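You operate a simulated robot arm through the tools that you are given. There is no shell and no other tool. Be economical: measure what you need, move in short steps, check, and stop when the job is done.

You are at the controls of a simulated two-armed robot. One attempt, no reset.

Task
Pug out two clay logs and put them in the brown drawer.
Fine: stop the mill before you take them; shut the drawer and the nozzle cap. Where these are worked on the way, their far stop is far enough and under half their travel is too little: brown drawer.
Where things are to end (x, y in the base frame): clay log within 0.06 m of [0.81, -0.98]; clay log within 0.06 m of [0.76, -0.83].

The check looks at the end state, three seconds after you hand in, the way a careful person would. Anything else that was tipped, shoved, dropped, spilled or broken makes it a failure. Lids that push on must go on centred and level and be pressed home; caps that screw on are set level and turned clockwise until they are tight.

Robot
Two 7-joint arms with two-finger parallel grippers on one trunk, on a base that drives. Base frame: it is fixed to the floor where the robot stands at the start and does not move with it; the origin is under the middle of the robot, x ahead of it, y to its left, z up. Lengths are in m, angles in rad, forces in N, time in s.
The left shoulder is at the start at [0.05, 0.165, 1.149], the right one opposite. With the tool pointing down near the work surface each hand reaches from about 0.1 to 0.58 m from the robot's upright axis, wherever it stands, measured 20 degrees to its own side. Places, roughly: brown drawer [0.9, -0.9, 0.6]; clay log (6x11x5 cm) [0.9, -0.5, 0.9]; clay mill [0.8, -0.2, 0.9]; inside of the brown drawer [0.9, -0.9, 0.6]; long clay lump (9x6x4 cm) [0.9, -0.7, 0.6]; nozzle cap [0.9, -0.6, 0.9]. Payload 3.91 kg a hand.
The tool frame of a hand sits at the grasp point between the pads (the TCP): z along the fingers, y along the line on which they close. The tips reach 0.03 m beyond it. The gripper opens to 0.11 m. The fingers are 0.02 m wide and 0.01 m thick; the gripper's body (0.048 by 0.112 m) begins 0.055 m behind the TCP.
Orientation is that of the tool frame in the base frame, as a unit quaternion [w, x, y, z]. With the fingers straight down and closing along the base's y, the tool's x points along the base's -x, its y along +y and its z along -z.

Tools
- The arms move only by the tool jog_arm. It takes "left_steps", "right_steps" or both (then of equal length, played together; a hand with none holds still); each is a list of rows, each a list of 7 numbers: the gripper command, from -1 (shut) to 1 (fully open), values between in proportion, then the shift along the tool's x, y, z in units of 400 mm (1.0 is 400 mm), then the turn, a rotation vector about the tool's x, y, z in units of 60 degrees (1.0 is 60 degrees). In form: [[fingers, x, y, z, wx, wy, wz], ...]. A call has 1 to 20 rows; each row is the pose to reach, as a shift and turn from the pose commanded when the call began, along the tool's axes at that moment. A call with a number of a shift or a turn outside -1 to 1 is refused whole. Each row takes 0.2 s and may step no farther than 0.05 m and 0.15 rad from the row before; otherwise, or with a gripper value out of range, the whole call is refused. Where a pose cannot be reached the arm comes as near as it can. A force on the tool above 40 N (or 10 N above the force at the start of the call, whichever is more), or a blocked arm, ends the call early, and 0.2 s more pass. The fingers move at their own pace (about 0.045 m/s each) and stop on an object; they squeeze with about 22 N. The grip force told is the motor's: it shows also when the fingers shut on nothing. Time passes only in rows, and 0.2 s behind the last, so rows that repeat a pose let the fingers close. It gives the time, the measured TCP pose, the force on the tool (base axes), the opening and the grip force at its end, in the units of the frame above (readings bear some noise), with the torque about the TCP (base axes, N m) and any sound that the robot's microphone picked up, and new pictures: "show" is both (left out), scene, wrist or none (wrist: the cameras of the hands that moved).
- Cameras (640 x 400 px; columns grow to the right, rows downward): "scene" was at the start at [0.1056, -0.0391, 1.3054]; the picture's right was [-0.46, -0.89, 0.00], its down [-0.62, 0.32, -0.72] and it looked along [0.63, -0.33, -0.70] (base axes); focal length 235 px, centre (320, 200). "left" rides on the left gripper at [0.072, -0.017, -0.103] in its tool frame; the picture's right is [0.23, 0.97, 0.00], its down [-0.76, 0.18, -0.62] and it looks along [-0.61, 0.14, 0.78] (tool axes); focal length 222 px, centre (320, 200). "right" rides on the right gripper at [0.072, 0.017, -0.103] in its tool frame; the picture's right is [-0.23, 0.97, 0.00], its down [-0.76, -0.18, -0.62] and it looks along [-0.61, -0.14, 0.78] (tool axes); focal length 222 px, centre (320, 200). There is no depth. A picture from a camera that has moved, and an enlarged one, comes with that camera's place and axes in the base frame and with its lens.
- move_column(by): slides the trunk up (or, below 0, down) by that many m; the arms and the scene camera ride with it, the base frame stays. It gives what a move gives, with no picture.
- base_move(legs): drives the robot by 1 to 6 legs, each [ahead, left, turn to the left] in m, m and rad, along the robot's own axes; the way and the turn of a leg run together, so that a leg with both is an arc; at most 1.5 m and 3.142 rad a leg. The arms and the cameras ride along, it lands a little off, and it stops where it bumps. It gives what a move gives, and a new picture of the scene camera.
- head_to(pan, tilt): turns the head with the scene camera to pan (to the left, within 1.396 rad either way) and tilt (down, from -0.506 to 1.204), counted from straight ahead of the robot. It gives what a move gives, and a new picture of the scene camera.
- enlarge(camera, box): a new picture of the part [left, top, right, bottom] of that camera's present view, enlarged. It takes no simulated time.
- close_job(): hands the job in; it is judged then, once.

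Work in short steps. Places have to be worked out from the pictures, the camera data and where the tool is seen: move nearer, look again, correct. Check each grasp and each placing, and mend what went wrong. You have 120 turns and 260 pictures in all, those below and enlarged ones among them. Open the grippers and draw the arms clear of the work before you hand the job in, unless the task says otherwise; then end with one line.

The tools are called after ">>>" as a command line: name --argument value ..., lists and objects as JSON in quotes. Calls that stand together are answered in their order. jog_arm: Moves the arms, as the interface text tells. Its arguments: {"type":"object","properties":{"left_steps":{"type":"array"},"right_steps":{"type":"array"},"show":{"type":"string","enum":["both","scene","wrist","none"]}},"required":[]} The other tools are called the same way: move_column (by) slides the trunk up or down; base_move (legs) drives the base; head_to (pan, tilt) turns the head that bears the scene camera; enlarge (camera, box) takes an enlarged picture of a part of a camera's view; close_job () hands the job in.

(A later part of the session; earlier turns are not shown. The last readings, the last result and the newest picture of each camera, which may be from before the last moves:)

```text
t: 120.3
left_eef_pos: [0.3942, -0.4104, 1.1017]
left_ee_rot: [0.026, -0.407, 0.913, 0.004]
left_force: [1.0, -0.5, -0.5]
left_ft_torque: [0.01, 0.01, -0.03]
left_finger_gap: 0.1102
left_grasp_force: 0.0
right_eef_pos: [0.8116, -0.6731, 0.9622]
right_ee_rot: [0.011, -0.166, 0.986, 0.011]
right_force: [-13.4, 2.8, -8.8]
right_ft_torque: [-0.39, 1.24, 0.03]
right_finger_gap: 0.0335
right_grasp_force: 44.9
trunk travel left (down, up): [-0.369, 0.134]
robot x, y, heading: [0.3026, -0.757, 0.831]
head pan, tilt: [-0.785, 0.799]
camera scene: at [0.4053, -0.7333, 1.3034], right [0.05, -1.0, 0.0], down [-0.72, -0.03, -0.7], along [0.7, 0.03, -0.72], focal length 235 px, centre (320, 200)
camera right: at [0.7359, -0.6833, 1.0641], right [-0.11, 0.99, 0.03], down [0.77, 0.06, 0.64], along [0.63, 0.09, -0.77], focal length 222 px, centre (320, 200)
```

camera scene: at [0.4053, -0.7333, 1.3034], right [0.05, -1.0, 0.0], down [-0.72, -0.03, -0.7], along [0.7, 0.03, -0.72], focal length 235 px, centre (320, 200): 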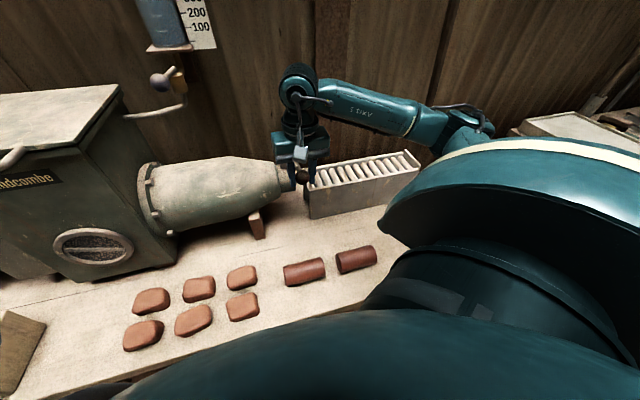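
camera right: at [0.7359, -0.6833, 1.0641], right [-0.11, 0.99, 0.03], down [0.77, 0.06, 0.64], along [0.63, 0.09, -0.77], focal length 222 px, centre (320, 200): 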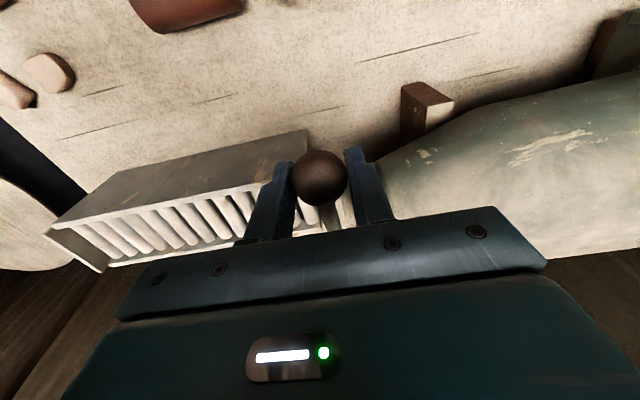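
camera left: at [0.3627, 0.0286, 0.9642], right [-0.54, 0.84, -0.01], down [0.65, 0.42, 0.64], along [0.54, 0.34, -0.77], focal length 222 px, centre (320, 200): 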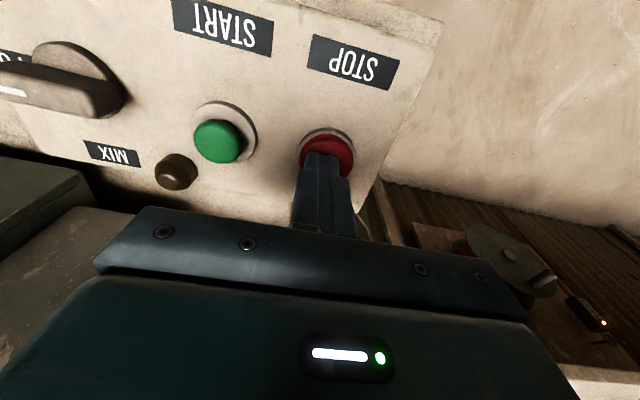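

The lever follows. Continue the arc up to about vertical, tilting the hand outward a bit for reach.

>>> jog_arm --right_steps '[[-1, -0.008, 0, -0.05, 0, 0, 0], [-1, -0.026, 0, -0.082, 0, -0.03, 0], [-1, -0.048, 0, -0.112, 0, -0.06, 0], [-1, -0.074, 0, -0.138, 0, -0.1, 0], [-1, -0.103, 0, -0.162, 0, -0.14, 0], [-1, -0.135, 0, -0.181, 0, -0.18, 0], [-1, -0.169, 0, -0.197, 0, -0.22, 0], [-1, -0.205, 0, -0.207, 0, -0.26, 0], [-1, -0.241, 0, -0.214, 0, -0.3, 0]]' --show "both"

```text
t: 122.3
left_eef_pos: [0.3953, -0.4115, 1.1009]
left_ee_rot: [0.026, -0.407, 0.913, 0.005]
left_force: [-0.5, -0.1, -0.6]
left_ft_torque: [-0.03, 0.01, 0.02]
left_finger_gap: 0.11
left_grasp_force: 0.1
right_eef_pos: [0.9046, -0.6471, 1.0489]
right_ee_rot: [0.168, -0.158, 0.972, 0.035]
right_force: [-0.6, 0.6, -1.1]
right_ft_torque: [0.01, 0.04, 0.0]
right_finger_gap: 0.0
right_grasp_force: 37.3
trunk travel left (down, up): [-0.369, 0.134]
robot x, y, heading: [0.3008, -0.7591, 0.828]
head pan, tilt: [-0.785, 0.799]
camera scene: at [0.4063, -0.7332, 1.3032], right [0.05, -1.0, 0.0], down [-0.72, -0.03, -0.7], along [0.7, 0.03, -0.72], focal length 235 px, centre (320, 200)
camera right: at [0.8029, -0.6649, 1.1227], right [-0.11, 0.99, 0.09], down [0.54, -0.02, 0.84], along [0.83, 0.14, -0.53], focal length 222 px, centre (320, 200)
```

scene: 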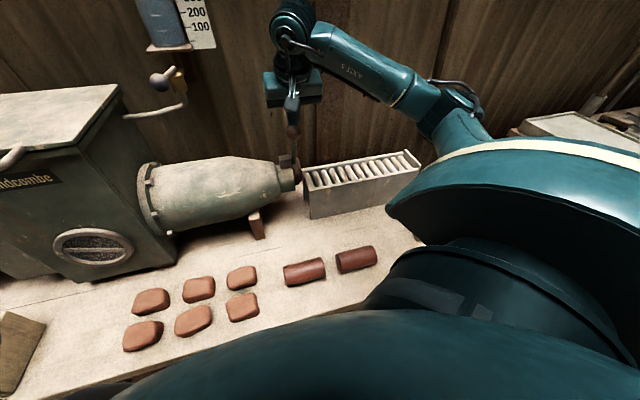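
right: 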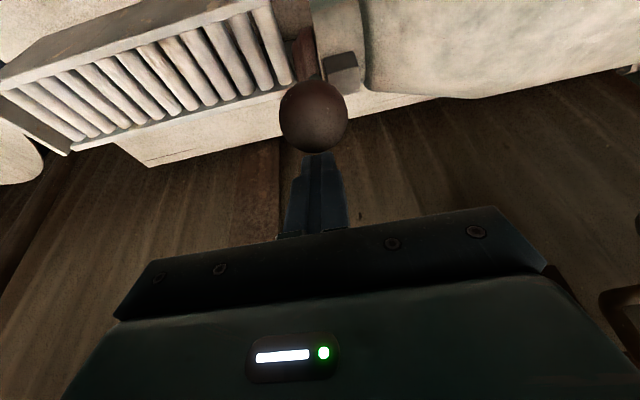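

The ball slipped off near the top, but the lever is almost upright. Zoom to see the disc.

>>> enlarge --camera "scene" --box '[240, 90, 360, 220]'

>>> enlarge --camera "right" --box '[200, 0, 440, 170]'

```text
3.08 times, centred on (300, 155) of scene
camera zoom: at [0.4063, -0.7332, 1.3032], right [0.05, -1.0, 0.0], down [-0.72, -0.03, -0.7], along [0.7, 0.03, -0.72], focal length 722 px, centre (382, 338)
```

zoom: 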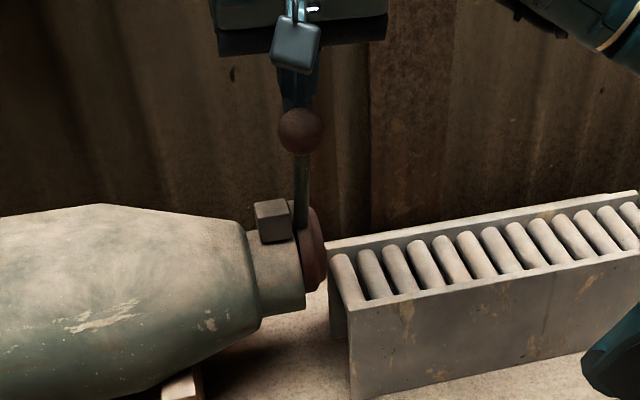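

```text
2.35 times, centred on (320, 85) of right
camera zoom: at [0.8029, -0.6649, 1.1227], right [-0.11, 0.99, 0.09], down [0.54, -0.02, 0.84], along [0.83, 0.14, -0.53], focal length 523 px, centre (320, 471)
```

zoom: 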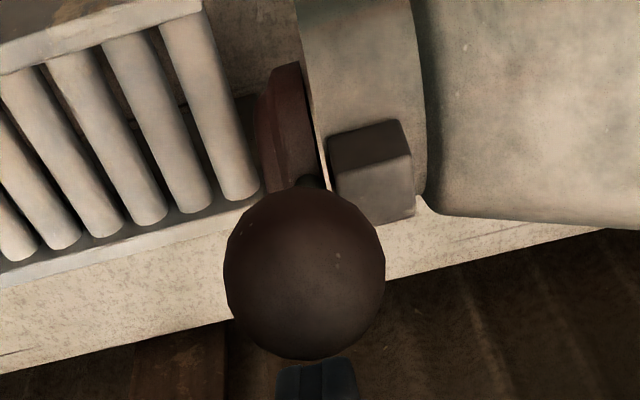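

The disc is swinging in but needs ~50° more (not yet centred on the nozzle). Fingers slipped past the ball; I go up and over to its front side, then push it inward.

>>> jog_arm --right_steps '[[-1, -0.025, 0, -0.07, 0, 0, 0], [-1, -0.05, 0, -0.141, 0, 0, 0], [-1, 0.06, 0, -0.18, 0, 0, 0], [-1, 0.172, 0.01, -0.221, 0, 0, 0], [-1, 0.2, 0.015, -0.14, 0, 0, 0], [-1, 0.232, 0.015, -0.057, 0, 0, 0]]' --show "wrist"

```text
t: 123.7
left_eef_pos: [0.3942, -0.4108, 1.1017]
left_ee_rot: [0.025, -0.408, 0.913, 0.007]
left_force: [0.8, -0.2, 0.3]
left_ft_torque: [-0.02, -0.03, 0.02]
left_finger_gap: 0.1097
left_grasp_force: 0.0
right_eef_pos: [0.8094, -0.6683, 1.0417]
right_ee_rot: [0.167, -0.162, 0.972, 0.038]
right_force: [-0.1, 0.0, -0.5]
right_ft_torque: [0.0, 0.0, -0.02]
right_finger_gap: 0.0
right_grasp_force: 38.1
trunk travel left (down, up): [-0.369, 0.134]
robot x, y, heading: [0.305, -0.7627, 0.831]
head pan, tilt: [-0.785, 0.799]
camera right: at [0.7075, -0.6879, 1.1158], right [-0.12, 0.99, 0.1], down [0.54, -0.02, 0.84], along [0.83, 0.15, -0.54], focal length 222 px, centre (320, 200)
```

right: 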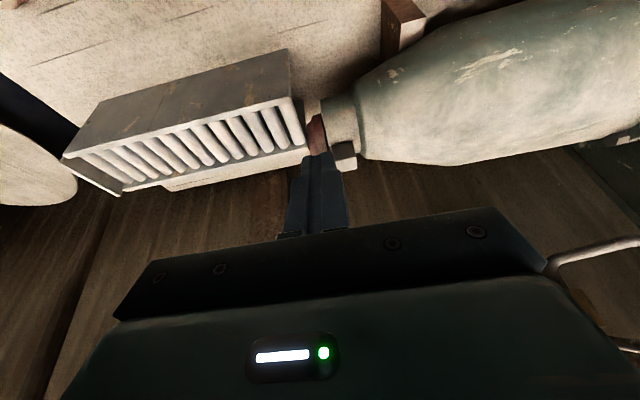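

Ball is directly ahead of the fingers. Push inward along the arc.

>>> jog_arm --right_steps '[[-1, -0.07, 0, 0.025, 0, 0, 0], [-1, -0.122, 0, 0.028, 0, 0, 0], [-1, -0.17, 0, 0.045, 0, 0, 0], [-1, -0.217, 0, 0.062, 0, 0, 0], [-1, -0.264, 0, 0.079, 0, 0, 0], [-1, -0.3, 0, 0.1, 0, 0, 0], [-1, -0.33, 0, 0.117, 0, 0, 0]]' --show "both"

>>> enlarge --camera "scene" --box '[240, 90, 360, 220]'

```text
t: 124.8
left_eef_pos: [0.3951, -0.4118, 1.1016]
left_ee_rot: [0.027, -0.407, 0.913, 0.005]
left_force: [0.5, 0.3, 1.0]
left_ft_torque: [0.01, 0.04, -0.04]
left_finger_gap: 0.1098
left_grasp_force: 0.0
right_eef_pos: [0.8861, -0.6385, 1.0419]
right_ee_rot: [0.152, -0.173, 0.973, 0.033]
right_force: [-15.9, -4.5, 0.6]
right_ft_torque: [0.06, 0.06, 0.02]
right_finger_gap: 0.0
right_grasp_force: 37.7
trunk travel left (down, up): [-0.369, 0.134]
robot x, y, heading: [0.3084, -0.7574, 0.83]
head pan, tilt: [-0.785, 0.799]
stopped in row 5 (right hand): the force on the tool passed its limit at 59 N (the readings are from after the stop); the commanded pose is now the measured one
camera scene: at [0.4052, -0.7338, 1.3034], right [0.05, -1.0, 0.0], down [-0.72, -0.03, -0.7], along [0.7, 0.03, -0.72], focal length 235 px, centre (320, 200)
camera right: at [0.7853, -0.6598, 1.1185], right [-0.13, 0.99, 0.08], down [0.56, 0.01, 0.83], along [0.81, 0.16, -0.56], focal length 222 px, centre (320, 200)
```

scene: 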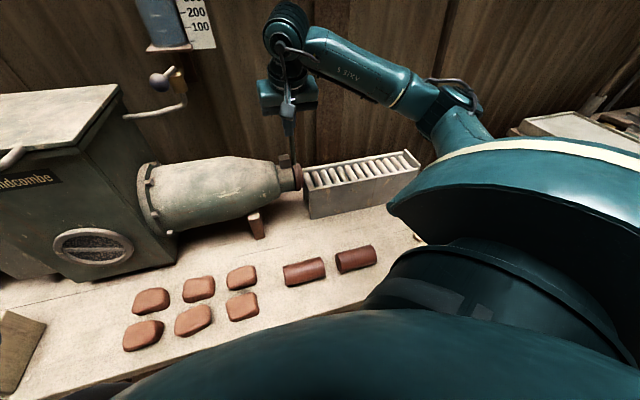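
right: 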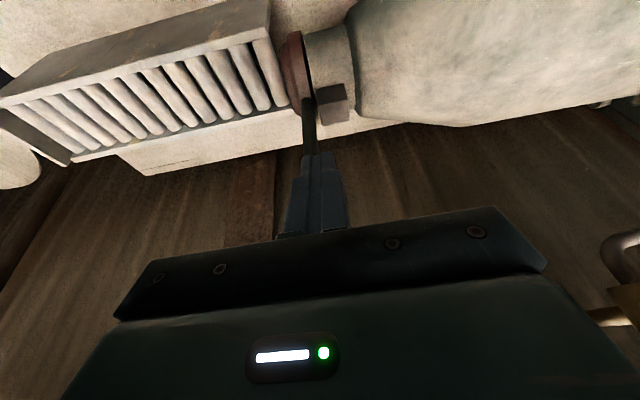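

```text
3.08 times, centred on (300, 155) of scene
camera zoom: at [0.4052, -0.7338, 1.3034], right [0.05, -1.0, 0.0], down [-0.72, -0.03, -0.7], along [0.7, 0.03, -0.72], focal length 722 px, centre (382, 338)
```

zoom: 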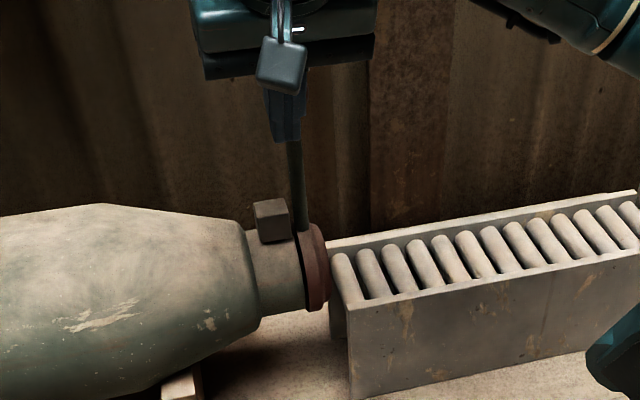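

The disc now sits concentric on the nozzle and the lever hit its stop: cap shut. Draw the hand back and up, and check that it stays.

>>> jog_arm --right_steps '[[-1, 0.1, 0, -0.05, 0, 0, 0], [-1, 0.2, 0, -0.08, 0, 0.1, 0], [-0.5, 0.3, 0, -0.1, 0, 0.2, 0], [0, 0.4, 0, -0.1, 0, 0.3, 0], [0.5, 0.5, 0, -0.1, 0, 0.3, 0], [1, 0.6, 0, -0.1, 0, 0.3, 0]]' --show "none"

>>> enlarge --camera "scene" --box '[240, 90, 360, 220]'

```text
t: 126.2
left_eef_pos: [0.3943, -0.4111, 1.1017]
left_ee_rot: [0.026, -0.406, 0.913, 0.005]
left_force: [0.6, -0.5, -0.1]
left_ft_torque: [0.0, 0.0, 0.0]
left_finger_gap: 0.1099
left_grasp_force: 0.1
right_eef_pos: [0.662, -0.7171, 1.0046]
right_ee_rot: [0.0, -0.172, 0.985, 0.007]
right_force: [-0.4, 0.0, -0.8]
right_ft_torque: [0.0, 0.01, -0.03]
right_finger_gap: 0.0827
right_grasp_force: 0.0
right hand out of reach, approached as far as the arm can: row 6
trunk travel left (down, up): [-0.369, 0.134]
robot x, y, heading: [0.3025, -0.7539, 0.836]
head pan, tilt: [-0.785, 0.799]
```

```text
3.08 times, centred on (300, 155) of scene
camera zoom: at [0.4056, -0.7339, 1.3034], right [0.05, -1.0, 0.0], down [-0.72, -0.03, -0.7], along [0.7, 0.03, -0.72], focal length 722 px, centre (382, 338)
```

zoom: 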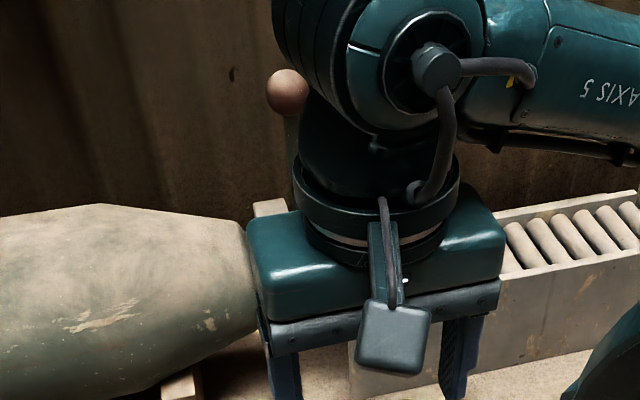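

Now to the drawer. Back away from the table and face it squarely, a bit left of the drawer.

>>> base_move --legs '[[-0.355, 0.058, 0.0], [0.0, 0.0, -0.495]]'

>>> head_to --pan -0.1 --tilt 0.75

```text
t: 129.9
left_eef_pos: [0.2655, -0.7153, 1.1024]
left_ee_rot: [0.025, -0.178, 0.984, 0.0]
left_force: [-0.9, 0.5, -0.5]
left_ft_torque: [-0.04, 0.02, -0.02]
left_finger_gap: 0.11
left_grasp_force: 0.0
right_eef_pos: [0.3616, -1.1103, 1.005]
right_ee_rot: [0.002, 0.066, 0.998, 0.006]
right_force: [0.8, -0.4, -0.1]
right_ft_torque: [-0.02, -0.01, 0.02]
right_finger_gap: 0.1098
right_grasp_force: 0.0
trunk travel left (down, up): [-0.369, 0.134]
robot x, y, heading: [0.0216, -0.9802, 0.351]
head pan, tilt: [-0.785, 0.799]
camera scene: at [0.1263, -1.0042, 1.3033], right [-0.42, -0.91, 0.0], down [-0.65, 0.3, -0.7], along [0.63, -0.29, -0.72], focal length 235 px, centre (320, 200)
```

scene: 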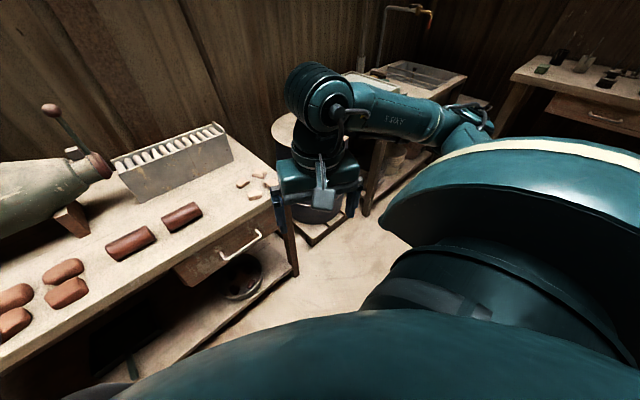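

```text
t: 130.9
left_eef_pos: [0.2652, -0.7149, 1.1018]
left_ee_rot: [0.026, -0.178, 0.984, -0.001]
left_force: [-0.1, -0.5, -0.2]
left_ft_torque: [-0.03, -0.03, 0.04]
left_finger_gap: 0.1101
left_grasp_force: 0.1
right_eef_pos: [0.3612, -1.1095, 1.005]
right_ee_rot: [0.002, 0.067, 0.998, 0.006]
right_force: [0.2, -0.7, -0.2]
right_ft_torque: [-0.03, 0.01, -0.02]
right_finger_gap: 0.1099
right_grasp_force: 0.0
trunk travel left (down, up): [-0.369, 0.134]
robot x, y, heading: [0.0219, -0.9788, 0.352]
head pan, tilt: [-0.099, 0.75]
camera scene: at [0.1334, -0.9496, 1.3073], right [0.25, -0.97, 0.0], down [-0.66, -0.17, -0.73], along [0.71, 0.18, -0.68], focal length 235 px, centre (320, 200)
```

scene: 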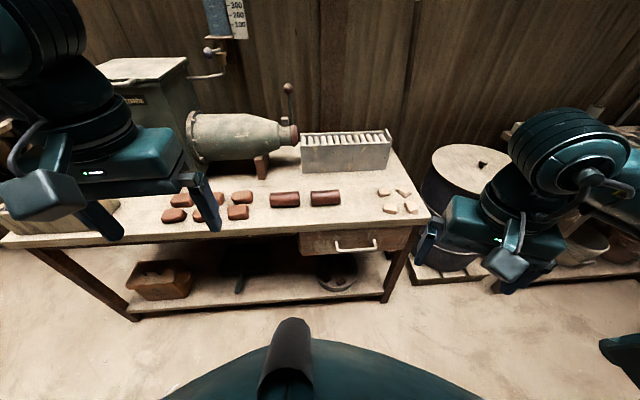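

>>> enlarge --camera "scene" --box '[260, 170, 460, 295]'

>>> enlarge --camera "scene" --box '[250, 70, 330, 170]'

```text
3.20 times, centred on (360, 232) of scene
camera zoom: at [0.1334, -0.9496, 1.3073], right [0.25, -0.97, 0.0], down [-0.66, -0.17, -0.73], along [0.71, 0.18, -0.68], focal length 751 px, centre (192, 96)
```

zoom: 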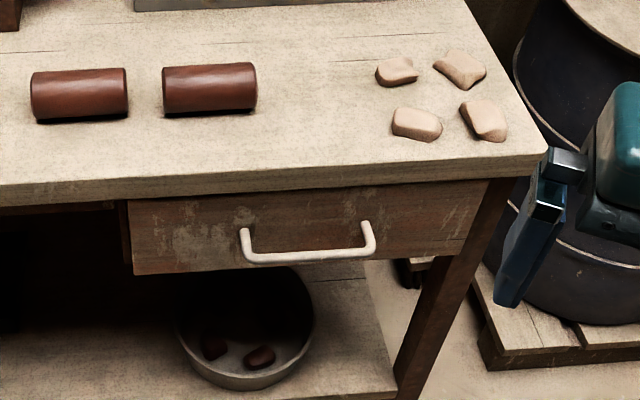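

```text
4.00 times, centred on (290, 120) of scene
camera zoom: at [0.1334, -0.9496, 1.3073], right [0.25, -0.97, 0.0], down [-0.66, -0.17, -0.73], along [0.71, 0.18, -0.68], focal length 938 px, centre (440, 520)
```

zoom: 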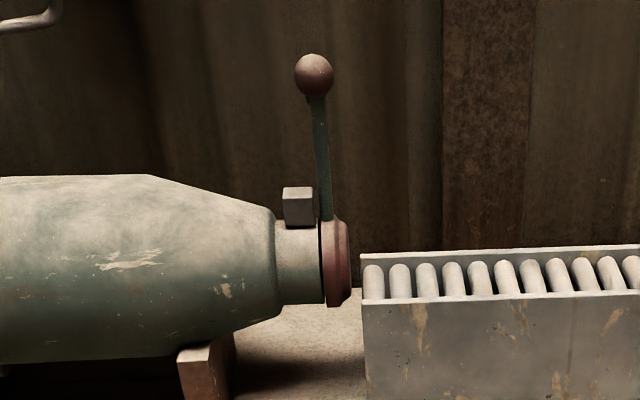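

The cap is clearly shut and concentric. Drawer bar triangulates to ≈(0.632, −0.955, 0.628). I prepare the right hand: yaw so it closes across the bar, then tilt ~48° outward and go to a pre-grasp pose.

>>> jog_arm --right_steps '[[1, 0, 0, 0, 0, 0, 0.125], [1, 0, 0, 0, 0, 0, 0.25], [1, 0, 0, 0, 0, 0, 0.375], [1, 0, 0, 0, 0, 0, 0.5], [0.5, 0, 0, 0, 0, 0, 0.625], [0.2, 0, 0, 0, 0, 0, 0.75], [0.2, 0, 0, 0, 0, 0, 0.875], [0.2, 0, 0, 0, 0, 0, 1.0]]' --show "none"

>>> jog_arm --right_steps '[[0.2, 0.014, 0.058, 0.0775, -0.08, 0, 0], [0.2, 0.028, 0.116, 0.155, -0.16, 0, 0], [0.2, 0.041, 0.174, 0.2325, -0.24, 0, 0], [0.2, 0.055, 0.232, 0.31, -0.32, 0, 0], [0.2, 0.069, 0.29, 0.3875, -0.4, 0, 0], [0.2, 0.083, 0.348, 0.465, -0.48, 0, 0], [0.2, 0.096, 0.406, 0.5425, -0.56, 0, 0], [0.2, 0.11, 0.464, 0.62, -0.64, 0, 0], [0.2, 0.124, 0.522, 0.6975, -0.72, 0, 0], [0.2, 0.138, 0.58, 0.775, -0.8, 0, 0]]' --show "both"

```text
t: 132.7
left_eef_pos: [0.2639, -0.7143, 1.1029]
left_ee_rot: [0.026, -0.178, 0.984, 0.0]
left_force: [-0.1, 0.2, -0.7]
left_ft_torque: [0.02, 0.0, 0.02]
left_finger_gap: 0.11
left_grasp_force: 0.0
right_eef_pos: [0.3608, -1.1094, 1.0046]
right_ee_rot: [-0.001, 0.557, 0.831, 0.006]
right_force: [-0.1, -0.7, -0.3]
right_ft_torque: [0.02, -0.01, 0.0]
right_finger_gap: 0.0659
right_grasp_force: 0.2
trunk travel left (down, up): [-0.369, 0.134]
robot x, y, heading: [0.0197, -0.9758, 0.351]
head pan, tilt: [-0.099, 0.75]
```

```text
t: 134.9
left_eef_pos: [0.2652, -0.7146, 1.103]
left_ee_rot: [0.026, -0.178, 0.984, -0.001]
left_force: [0.2, -0.8, 0.1]
left_ft_torque: [0.03, -0.02, -0.03]
left_finger_gap: 0.11
left_grasp_force: 0.1
right_eef_pos: [0.5507, -1.0126, 0.7656]
right_ee_rot: [0.163, 0.504, 0.786, 0.319]
right_force: [-0.2, -0.4, -0.1]
right_ft_torque: [-0.02, -0.05, -0.02]
right_finger_gap: 0.066
right_grasp_force: 0.0
right hand out of reach, approached as far as the arm can: row 8, 9, 10
trunk travel left (down, up): [-0.369, 0.134]
robot x, y, heading: [0.0244, -0.9767, 0.35]
head pan, tilt: [-0.099, 0.75]
camera scene: at [0.1334, -0.9494, 1.3074], right [0.25, -0.97, 0.0], down [-0.66, -0.17, -0.73], along [0.71, 0.18, -0.68], focal length 235 px, centre (320, 200)
camera right: at [0.4717, -0.9769, 0.8583], right [0.77, 0.08, 0.63], down [-0.15, -0.94, 0.3], along [0.62, -0.32, -0.72], focal length 222 px, centre (320, 200)
```

scene: 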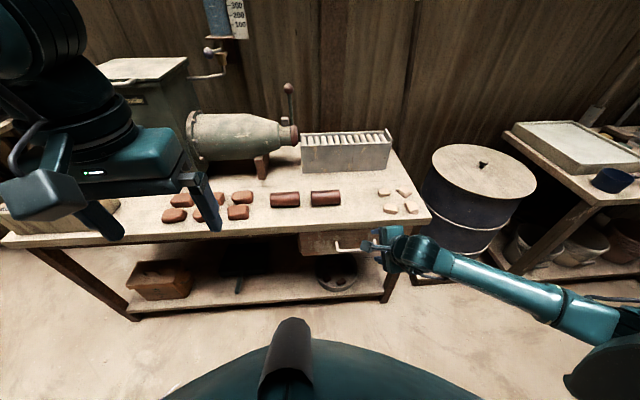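
right: 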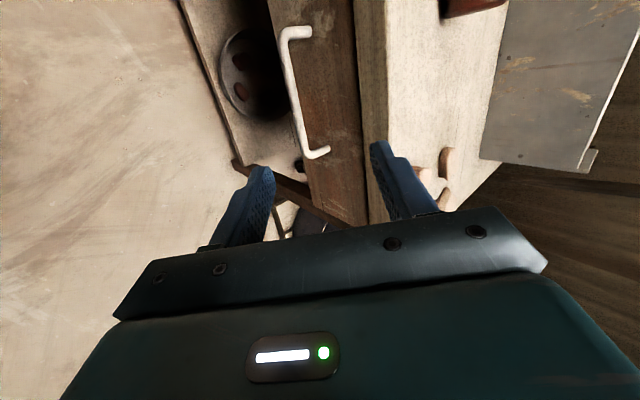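

Great view of the handle. The arm needs to get lower, so I lower the trunk 0.10 m and look again.

>>> move_column --by -0.1

>>> enlarge --camera "right" --box '[160, 0, 480, 200]'

>>> enlarge --camera "scene" --box '[260, 150, 460, 275]'

```text
t: 136.3
left_eef_pos: [0.2652, -0.7141, 1.0022]
left_ee_rot: [0.026, -0.177, 0.984, -0.001]
left_force: [0.9, 0.1, -0.2]
left_ft_torque: [0.0, 0.04, -0.04]
left_finger_gap: 0.1099
left_grasp_force: 0.0
right_eef_pos: [0.5503, -1.012, 0.6668]
right_ee_rot: [0.162, 0.505, 0.786, 0.318]
right_force: [0.5, -0.2, -0.3]
right_ft_torque: [-0.02, 0.01, -0.03]
right_finger_gap: 0.0659
right_grasp_force: 0.1
trunk travel left (down, up): [-0.269, 0.234]
robot x, y, heading: [0.0196, -0.9788, 0.349]
head pan, tilt: [-0.099, 0.75]
```

```text
2.00 times, centred on (320, 100) of right
camera zoom: at [0.4714, -0.9767, 0.7584], right [0.77, 0.08, 0.63], down [-0.15, -0.94, 0.3], along [0.62, -0.32, -0.72], focal length 444 px, centre (320, 400)
```

zoom: 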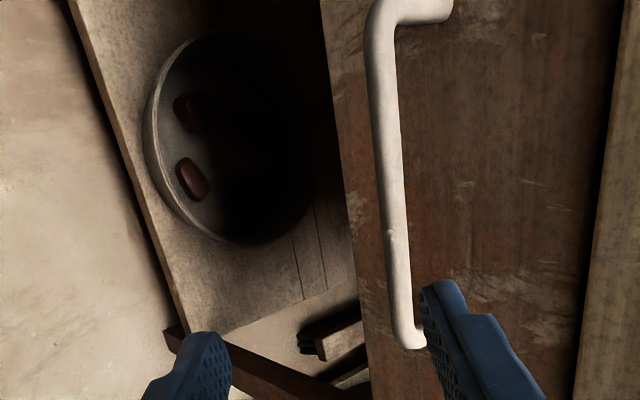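

```text
3.20 times, centred on (360, 212) of scene
camera zoom: at [0.1333, -0.9495, 1.2074], right [0.25, -0.97, 0.0], down [-0.66, -0.17, -0.73], along [0.71, 0.18, -0.68], focal length 751 px, centre (192, 160)
```

zoom: 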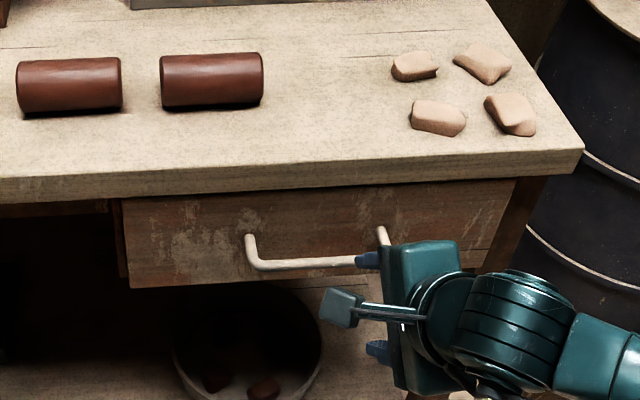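

Triangulating from the two wrist views: bar spans to (0.641,−0.88) – (0.683,−1.02), z≈0.582. I lower the trunk a bit more, then align in tool y and approach along the fingers.

>>> move_column --by -0.08

>>> jog_arm --right_steps '[[0.2, 0, 0.06, 0, 0, 0, 0], [0.2, 0, 0.12, 0, 0, 0, 0], [0.2, 0, 0.18, 0, 0, 0, 0], [0.2, 0.005, 0.232, 0.02, 0, 0, 0], [0.2, 0.01, 0.232, 0.07, 0, 0, 0]]' --show "both"

```text
t: 137.4
left_eef_pos: [0.2645, -0.7147, 0.9223]
left_ee_rot: [0.027, -0.177, 0.984, -0.001]
left_force: [0.1, 0.2, -0.6]
left_ft_torque: [0.01, -0.02, 0.02]
left_finger_gap: 0.1101
left_grasp_force: 0.0
right_eef_pos: [0.5506, -1.0112, 0.5863]
right_ee_rot: [0.163, 0.504, 0.786, 0.317]
right_force: [0.1, -0.1, -0.4]
right_ft_torque: [-0.02, 0.0, -0.03]
right_finger_gap: 0.0658
right_grasp_force: 0.0
trunk travel left (down, up): [-0.189, 0.314]
robot x, y, heading: [0.0206, -0.9799, 0.353]
head pan, tilt: [-0.099, 0.75]
```

```text
t: 138.6
left_eef_pos: [0.2635, -0.7157, 0.9235]
left_ee_rot: [0.028, -0.177, 0.984, 0.0]
left_force: [-0.7, -0.2, 0.2]
left_ft_torque: [0.03, 0.01, -0.02]
left_finger_gap: 0.11
left_grasp_force: 0.0
right_eef_pos: [0.6282, -0.9725, 0.6286]
right_ee_rot: [0.164, 0.505, 0.785, 0.319]
right_force: [-19.7, -12.2, 15.1]
right_ft_torque: [0.27, -0.83, -0.32]
right_finger_gap: 0.0628
right_grasp_force: 0.1
trunk travel left (down, up): [-0.189, 0.314]
robot x, y, heading: [0.0208, -0.9807, 0.349]
head pan, tilt: [-0.099, 0.75]
camera scene: at [0.1307, -0.9505, 1.1281], right [0.25, -0.97, 0.0], down [-0.66, -0.17, -0.73], along [0.71, 0.18, -0.68], focal length 235 px, centre (320, 200)
camera right: at [0.548, -0.9379, 0.7216], right [0.77, 0.08, 0.63], down [-0.15, -0.94, 0.3], along [0.62, -0.32, -0.71], focal length 222 px, centre (320, 200)
```

scene: 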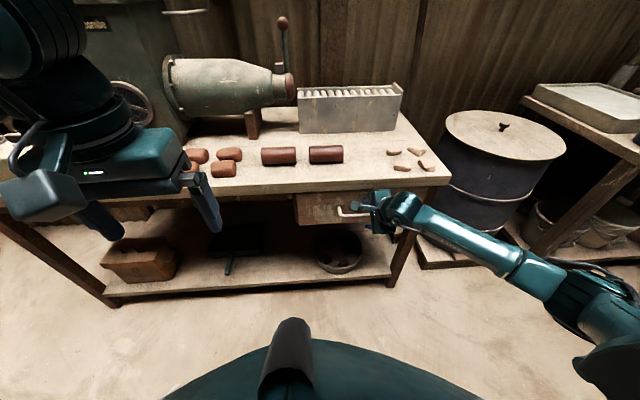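
right: 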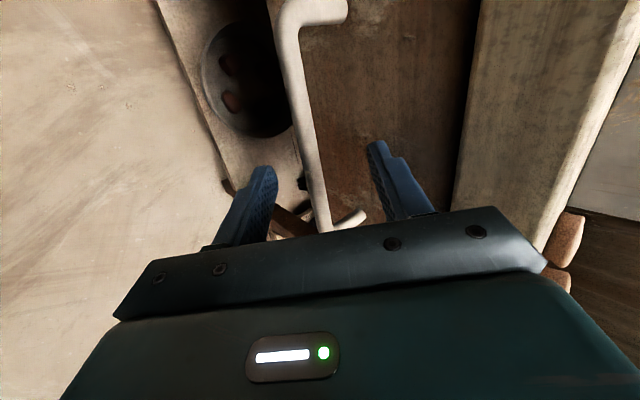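

The bar lies between the fingers and one tip just touches the drawer face. Back off slightly and close on the bar.

>>> jog_arm --right_steps '[[0.2, 0, 0, -0.015, 0, 0, 0], [-1, 0, 0, -0.015, 0, 0, 0], [-1, 0, 0, -0.015, 0, 0, 0], [-1, 0, 0, -0.015, 0, 0, 0], [-1, 0, 0, -0.015, 0, 0, 0], [-1, 0, 0, -0.015, 0, 0, 0], [-1, 0, 0, -0.015, 0, 0, 0]]' --show "wrist"

```text
t: 140.2
left_eef_pos: [0.2643, -0.7153, 0.9211]
left_ee_rot: [0.025, -0.178, 0.984, -0.002]
left_force: [0.6, -0.4, 0.3]
left_ft_torque: [0.0, -0.03, -0.01]
left_finger_gap: 0.1099
left_grasp_force: 0.1
right_eef_pos: [0.6243, -0.9731, 0.6286]
right_ee_rot: [0.161, 0.506, 0.787, 0.316]
right_force: [-15.2, -4.4, -9.5]
right_ft_torque: [0.27, 0.62, -0.85]
right_finger_gap: 0.0129
right_grasp_force: 44.4
trunk travel left (down, up): [-0.189, 0.314]
robot x, y, heading: [0.0191, -0.9776, 0.35]
head pan, tilt: [-0.099, 0.75]
camera right: at [0.5449, -0.9389, 0.7215], right [0.78, 0.08, 0.63], down [-0.15, -0.94, 0.3], along [0.61, -0.32, -0.72], focal length 222 px, centre (320, 200)
```

right: 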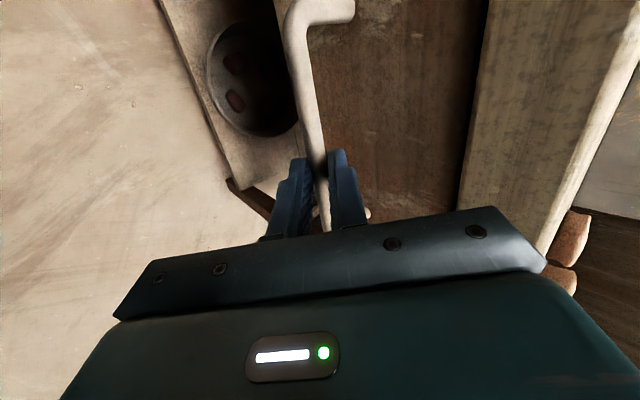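

Bar gripped (13 mm). Pull the drawer by driving straight back 0.10 m.

>>> base_move --legs '[[-0.1, 0.0, 0.0]]'

```text
t: 141.4
left_eef_pos: [0.1732, -0.7465, 0.9203]
left_ee_rot: [0.025, -0.178, 0.984, -0.001]
left_force: [0.8, 0.3, -0.2]
left_ft_torque: [-0.04, 0.01, -0.02]
left_finger_gap: 0.1099
left_grasp_force: 0.0
right_eef_pos: [0.5325, -1.0053, 0.6279]
right_ee_rot: [0.159, 0.505, 0.787, 0.317]
right_force: [-6.0, 15.5, -18.9]
right_ft_torque: [0.41, 0.49, -0.6]
right_finger_gap: 0.0126
right_grasp_force: 44.9
trunk travel left (down, up): [-0.189, 0.314]
robot x, y, heading: [-0.0695, -1.0139, 0.353]
head pan, tilt: [-0.099, 0.75]
camera scene: at [0.0414, -0.9829, 1.1271], right [0.25, -0.97, 0.0], down [-0.66, -0.17, -0.73], along [0.71, 0.18, -0.68], focal length 235 px, centre (320, 200)
```

scene: 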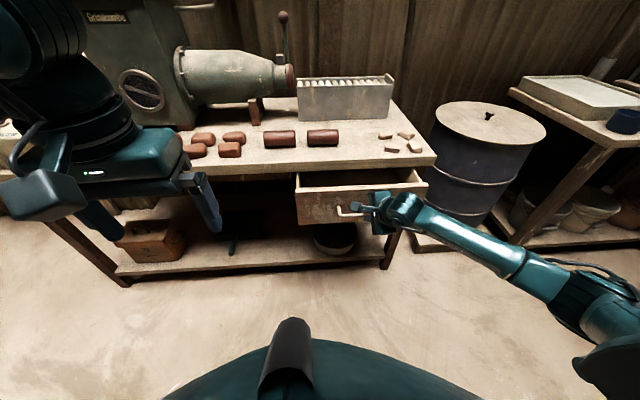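

It slides. Pull further, 0.10 m.

>>> base_move --legs '[[-0.1, 0.0, 0.0]]'

```text
t: 142.5
left_eef_pos: [0.0813, -0.7832, 0.9202]
left_ee_rot: [0.026, -0.177, 0.984, -0.001]
left_force: [-0.3, -0.5, 0.3]
left_ft_torque: [0.02, -0.05, 0.02]
left_finger_gap: 0.1101
left_grasp_force: 0.1
right_eef_pos: [0.436, -1.0374, 0.629]
right_ee_rot: [0.158, 0.503, 0.788, 0.319]
right_force: [-7.9, 15.1, -9.2]
right_ft_torque: [0.68, 0.4, -0.54]
right_finger_gap: 0.0124
right_grasp_force: 45.6
trunk travel left (down, up): [-0.189, 0.314]
robot x, y, heading: [-0.1624, -1.0463, 0.353]
head pan, tilt: [-0.099, 0.75]
camera scene: at [-0.0517, -1.0166, 1.1272], right [0.25, -0.97, 0.0], down [-0.66, -0.17, -0.73], along [0.71, 0.18, -0.68], focal length 235 px, centre (320, 200)
```

scene: 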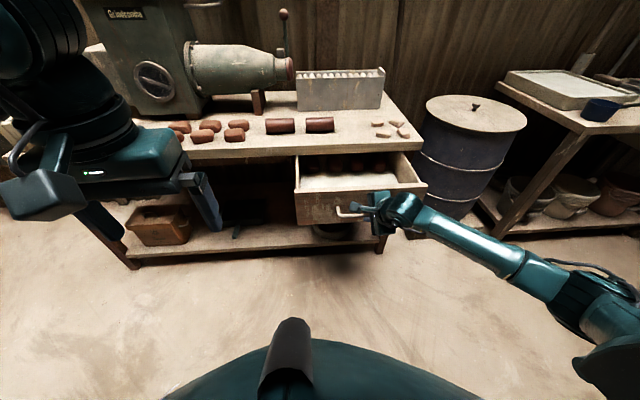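

>>> enlarge --camera "scene" --box '[270, 130, 450, 242]'

```text
3.56 times, centred on (360, 186) of scene
camera zoom: at [-0.0517, -1.0166, 1.1272], right [0.25, -0.97, 0.0], down [-0.66, -0.17, -0.73], along [0.71, 0.18, -0.68], focal length 834 px, centre (178, 250)
```

zoom: 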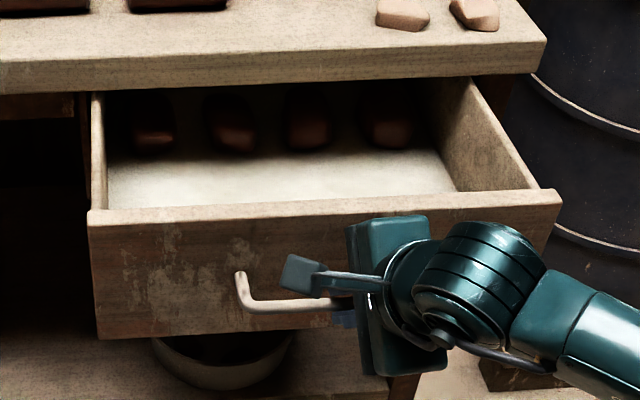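

Four clay lumps lie at the drawer's back; the target zone is in front of them. I pull another 5 cm for room.

>>> base_move --legs '[[-0.06, 0.0, 0.0]]'

>>> enlarge --camera "scene" --box '[270, 120, 450, 232]'

```text
t: 143.5
left_eef_pos: [0.048, -0.7937, 0.9218]
left_ee_rot: [0.027, -0.177, 0.984, -0.002]
left_force: [0.4, -0.6, -0.4]
left_ft_torque: [0.02, 0.02, 0.01]
left_finger_gap: 0.1099
left_grasp_force: 0.1
right_eef_pos: [0.4048, -1.0485, 0.6291]
right_ee_rot: [0.154, 0.506, 0.787, 0.319]
right_force: [1.5, 3.3, 5.1]
right_ft_torque: [0.02, 0.01, -1.32]
right_finger_gap: 0.0124
right_grasp_force: 45.2
trunk travel left (down, up): [-0.189, 0.314]
robot x, y, heading: [-0.1921, -1.0568, 0.351]
head pan, tilt: [-0.099, 0.75]
stopped in leg 1: the robot was blocked; the commanded pose is now the measured one
camera scene: at [-0.0824, -1.0276, 1.1272], right [0.25, -0.97, 0.0], down [-0.66, -0.17, -0.73], along [0.71, 0.18, -0.68], focal length 235 px, centre (320, 200)
```

scene: 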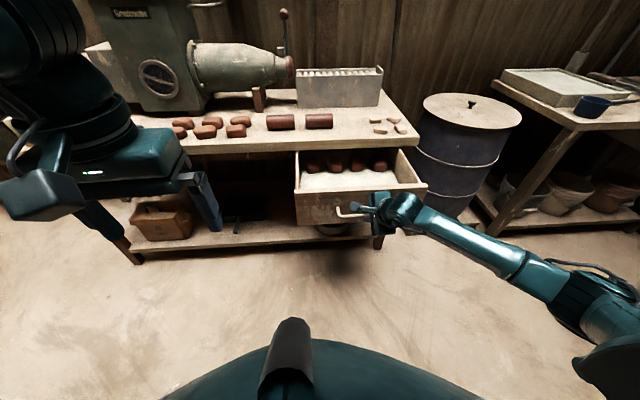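

```text
3.56 times, centred on (360, 176) of scene
camera zoom: at [-0.0824, -1.0276, 1.1272], right [0.25, -0.97, 0.0], down [-0.66, -0.17, -0.73], along [0.71, 0.18, -0.68], focal length 834 px, centre (178, 285)
```

zoom: 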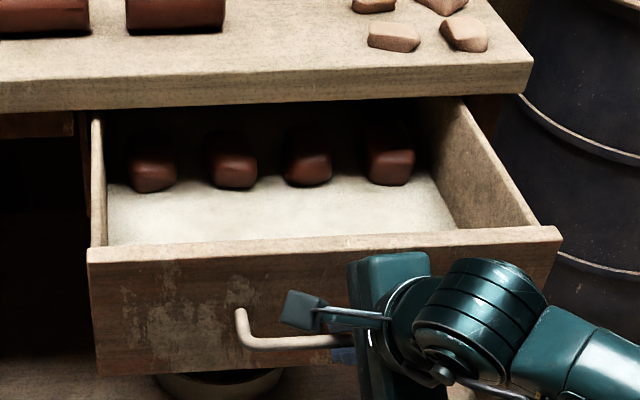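

Drawer is at its stop: travel ≈0.232 m. So in the open drawer the targets are at ≈(0.591, −1.057) and (0.541, −0.907). Release the handle and back the hand off.

>>> jog_arm --right_steps '[[0.2, 0, 0, 0, 0, 0, 0], [0.5, 0, 0, 0, 0, 0, 0], [0.5, 0, 0, -0.03, 0, 0, 0], [0.5, 0, 0, -0.1, 0, 0, 0], [0.5, 0, 0, -0.2, 0, 0, 0], [0.5, 0, 0, -0.3, 0.1, 0, 0], [0.5, 0, 0, -0.4, 0.2, 0, 0]]' --show "scene"

```text
t: 145.1
left_eef_pos: [0.0477, -0.7932, 0.9211]
left_ee_rot: [0.027, -0.177, 0.984, -0.002]
left_force: [0.0, 0.4, -0.8]
left_ft_torque: [-0.02, 0.05, -0.01]
left_finger_gap: 0.11
left_grasp_force: 0.1
right_eef_pos: [0.3133, -1.1045, 0.745]
right_ee_rot: [0.098, 0.518, 0.818, 0.231]
right_force: [0.9, 0.5, -0.7]
right_ft_torque: [-0.03, 0.01, 0.02]
right_finger_gap: 0.0827
right_grasp_force: 0.1
trunk travel left (down, up): [-0.189, 0.314]
robot x, y, heading: [-0.1976, -1.0541, 0.357]
head pan, tilt: [-0.099, 0.75]
camera scene: at [-0.0821, -1.0277, 1.1273], right [0.25, -0.97, 0.0], down [-0.66, -0.17, -0.73], along [0.71, 0.18, -0.68], focal length 235 px, centre (320, 200)
```

scene: 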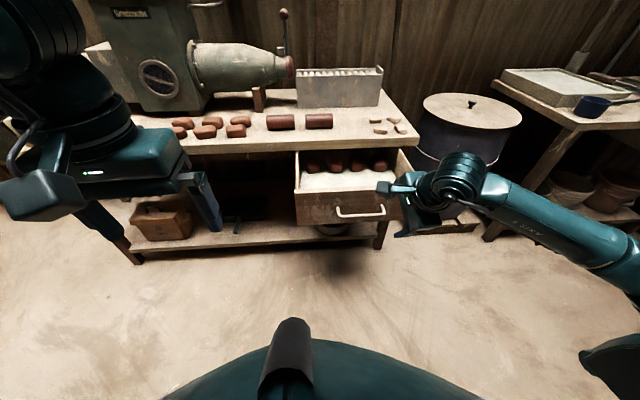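

Raise and level the right hand, then drive closer with the right shoulder leading (as before).

>>> jog_arm --right_steps '[[1, 0, 0.04, -0.08, 0.08, 0, 0], [1, 0, 0.09, -0.16, 0.16, 0, 0], [1, 0, 0.13, -0.25, 0.24, 0, 0], [1, 0, 0.18, -0.33, 0.32, 0, 0], [1, 0, 0.22, -0.41, 0.4, 0, 0], [1, 0, 0.26, -0.48, 0.48, 0, 0]]' --show "none"

>>> base_move --legs '[[0.35, 0.12, 0.0], [0.0, 0.0, 0.475]]'

>>> head_to --pan -0.6 --tilt 0.8

```text
t: 146.5
left_eef_pos: [0.0502, -0.7929, 0.9223]
left_ee_rot: [0.027, -0.178, 0.984, -0.001]
left_force: [0.1, 0.6, -0.3]
left_ft_torque: [0.01, -0.04, -0.01]
left_finger_gap: 0.1098
left_grasp_force: 0.0
right_eef_pos: [0.3218, -1.1213, 0.9645]
right_ee_rot: [-0.033, 0.527, 0.849, 0.022]
right_force: [-0.2, 0.1, -0.4]
right_ft_torque: [0.02, 0.01, 0.0]
right_finger_gap: 0.11
right_grasp_force: 0.1
trunk travel left (down, up): [-0.189, 0.314]
robot x, y, heading: [-0.1936, -1.0555, 0.346]
head pan, tilt: [-0.099, 0.75]
```

```text
t: 150.2
left_eef_pos: [0.1841, -0.4781, 0.9219]
left_ee_rot: [0.027, -0.404, 0.914, 0.005]
left_force: [0.6, -0.1, -0.3]
left_ft_torque: [-0.02, -0.01, -0.03]
left_finger_gap: 0.1098
left_grasp_force: 0.1
right_eef_pos: [0.5774, -0.6454, 0.9652]
right_ee_rot: [-0.037, 0.312, 0.949, 0.014]
right_force: [0.2, 0.2, 0.0]
right_ft_torque: [0.01, 0.0, 0.02]
right_finger_gap: 0.1102
right_grasp_force: 0.1
trunk travel left (down, up): [-0.189, 0.314]
robot x, y, heading: [0.0877, -0.8272, 0.824]
head pan, tilt: [-0.099, 0.75]
camera scene: at [0.1749, -0.7488, 1.1273], right [0.66, -0.75, 0.0], down [-0.51, -0.45, -0.73], along [0.55, 0.49, -0.68], focal length 235 px, centre (320, 200)
```

scene: 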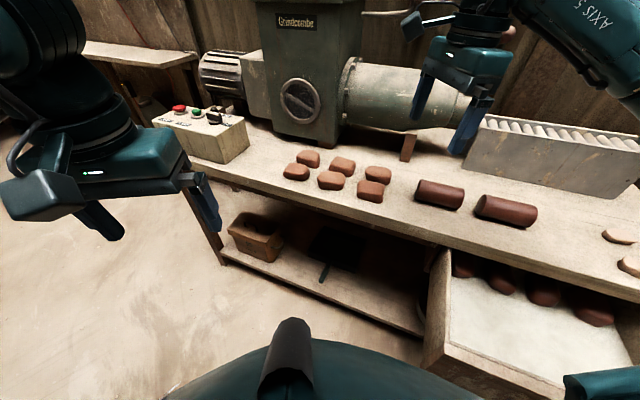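

```text
t: 151.1
left_eef_pos: [0.1843, -0.4782, 0.922]
left_ee_rot: [0.026, -0.403, 0.915, 0.005]
left_force: [-0.2, 0.7, -0.5]
left_ft_torque: [0.03, 0.0, -0.04]
left_finger_gap: 0.11
left_grasp_force: 0.1
right_eef_pos: [0.5775, -0.6457, 0.9644]
right_ee_rot: [-0.036, 0.312, 0.949, 0.013]
right_force: [-0.6, -0.2, -0.7]
right_ft_torque: [-0.01, 0.0, 0.02]
right_finger_gap: 0.1099
right_grasp_force: 0.0
trunk travel left (down, up): [-0.189, 0.314]
robot x, y, heading: [0.0899, -0.8246, 0.827]
head pan, tilt: [-0.6, 0.799]
camera scene: at [0.1916, -0.7857, 1.1233], right [0.22, -0.97, 0.0], down [-0.7, -0.16, -0.7], along [0.68, 0.16, -0.72], focal length 235 px, centre (320, 200)
```

scene: 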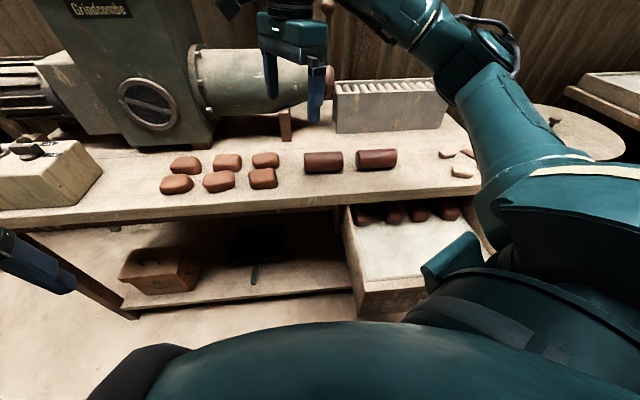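

Logs at ≈(0.729, −0.814) and (0.686, −0.678). I move above log 1 with the gripper closing across it.

>>> jog_arm --right_steps '[[1, -0.082, -0.016, 0.0, -0.003, -0.01, 0.082], [1, -0.164, -0.033, 0.01, -0.006, -0.02, 0.164], [1, -0.245, -0.049, 0.03, -0.009, -0.031, 0.246], [1, -0.327, -0.065, 0.07, -0.012, -0.042, 0.328], [1, -0.409, -0.081, 0.12, -0.016, -0.052, 0.41], [1, -0.491, -0.098, 0.17, -0.019, -0.063, 0.492], [1, -0.573, -0.114, 0.2165, -0.022, -0.073, 0.573]]' --show "both"

```text
t: 152.7
left_eef_pos: [0.1853, -0.4786, 0.923]
left_ee_rot: [0.027, -0.404, 0.914, 0.006]
left_force: [0.7, -0.4, 0.9]
left_ft_torque: [-0.03, -0.01, 0.01]
left_finger_gap: 0.1101
left_grasp_force: 0.0
right_eef_pos: [0.7287, -0.8139, 0.858]
right_ee_rot: [0.001, 0.58, 0.814, 0.002]
right_force: [-1.3, 0.2, -0.6]
right_ft_torque: [0.0, -0.01, -0.01]
right_finger_gap: 0.1099
right_grasp_force: 0.1
trunk travel left (down, up): [-0.189, 0.314]
robot x, y, heading: [0.0894, -0.8209, 0.828]
head pan, tilt: [-0.6, 0.799]
camera scene: at [0.1917, -0.7859, 1.1233], right [0.22, -0.97, 0.0], down [-0.7, -0.16, -0.7], along [0.68, 0.16, -0.72], focal length 235 px, centre (320, 200)
camera right: at [0.7213, -0.7403, 0.9621], right [0.99, 0.1, 0.0], down [0.08, -0.78, 0.62], along [0.07, -0.62, -0.78], focal length 222 px, centre (320, 200)
```

scene: 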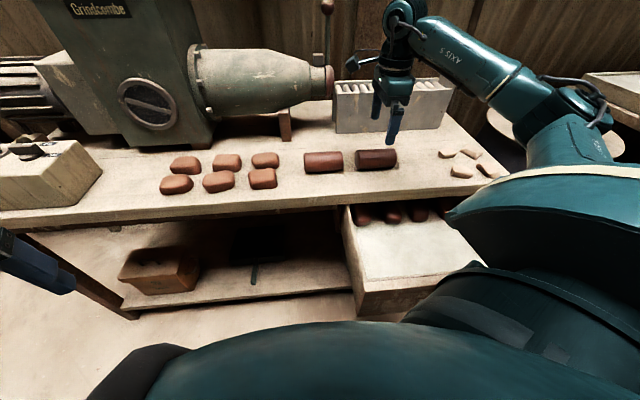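
right: 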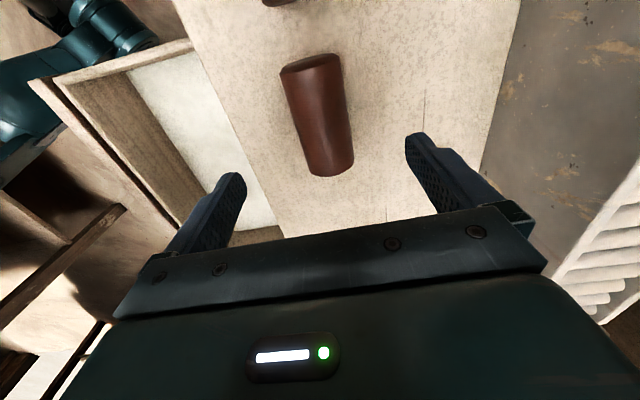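

Centred. Descend to z≈0.757 and close.

>>> jog_arm --right_steps '[[1, 0.01, 0, 0.1, 0, 0, 0], [1, 0.015, 0, 0.19, 0, 0, 0], [1, 0.015, 0, 0.235, 0, 0, 0], [1, 0.015, 0, 0.25, 0, 0, 0], [-1, 0.015, 0, 0.25, 0, 0, 0], [-1, 0.015, 0, 0.25, 0, 0, 0], [-1, 0.015, 0, 0.25, 0, 0, 0], [-1, 0.015, 0, 0.25, 0, 0, 0], [-1, 0.015, 0, 0.25, 0, 0, 0], [-1, 0.015, 0, 0.22, 0, 0, 0], [-1, 0.015, 0, 0.15, 0, 0, 0], [-1, 0.015, 0, 0.06, 0, 0, 0], [-1, 0.015, 0, -0.05, 0, 0, 0]]' --show "both"

```text
t: 155.5
left_eef_pos: [0.1848, -0.4793, 0.9206]
left_ee_rot: [0.027, -0.404, 0.914, 0.005]
left_force: [-0.4, 0.0, -0.8]
left_ft_torque: [0.02, 0.01, -0.03]
left_finger_gap: 0.1098
left_grasp_force: 0.0
right_eef_pos: [0.7279, -0.8059, 0.8797]
right_ee_rot: [0.0, 0.58, 0.815, 0.0]
right_force: [0.4, 0.4, -5.0]
right_ft_torque: [0.03, 0.0, -0.02]
right_finger_gap: 0.0519
right_grasp_force: 22.2
trunk travel left (down, up): [-0.189, 0.314]
robot x, y, heading: [0.0918, -0.8264, 0.819]
head pan, tilt: [-0.6, 0.799]
camera scene: at [0.1918, -0.7858, 1.1233], right [0.22, -0.97, 0.0], down [-0.7, -0.16, -0.7], along [0.68, 0.16, -0.72], focal length 235 px, centre (320, 200)
camera right: at [0.7186, -0.7327, 0.9826], right [0.99, 0.11, 0.0], down [0.08, -0.78, 0.62], along [0.07, -0.62, -0.78], focal length 222 px, centre (320, 200)
```

scene: 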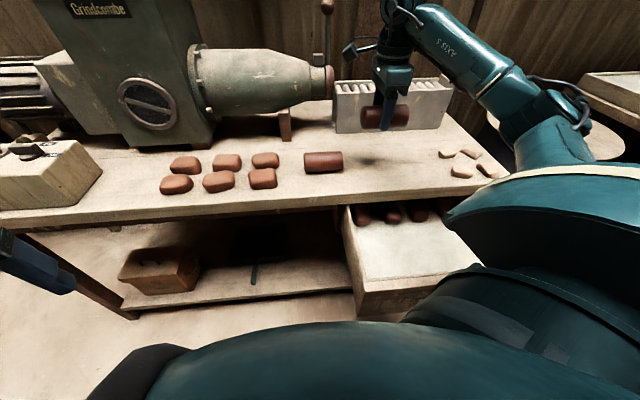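
right: 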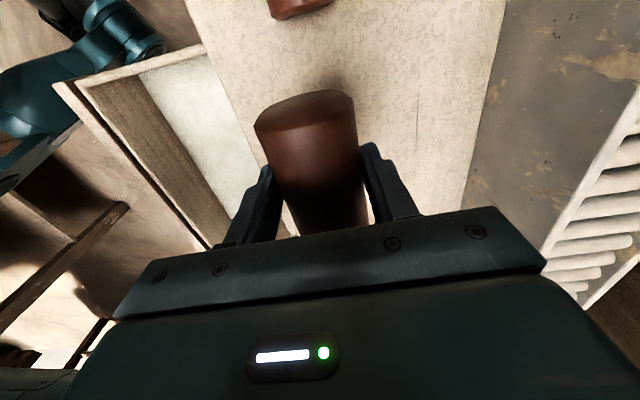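

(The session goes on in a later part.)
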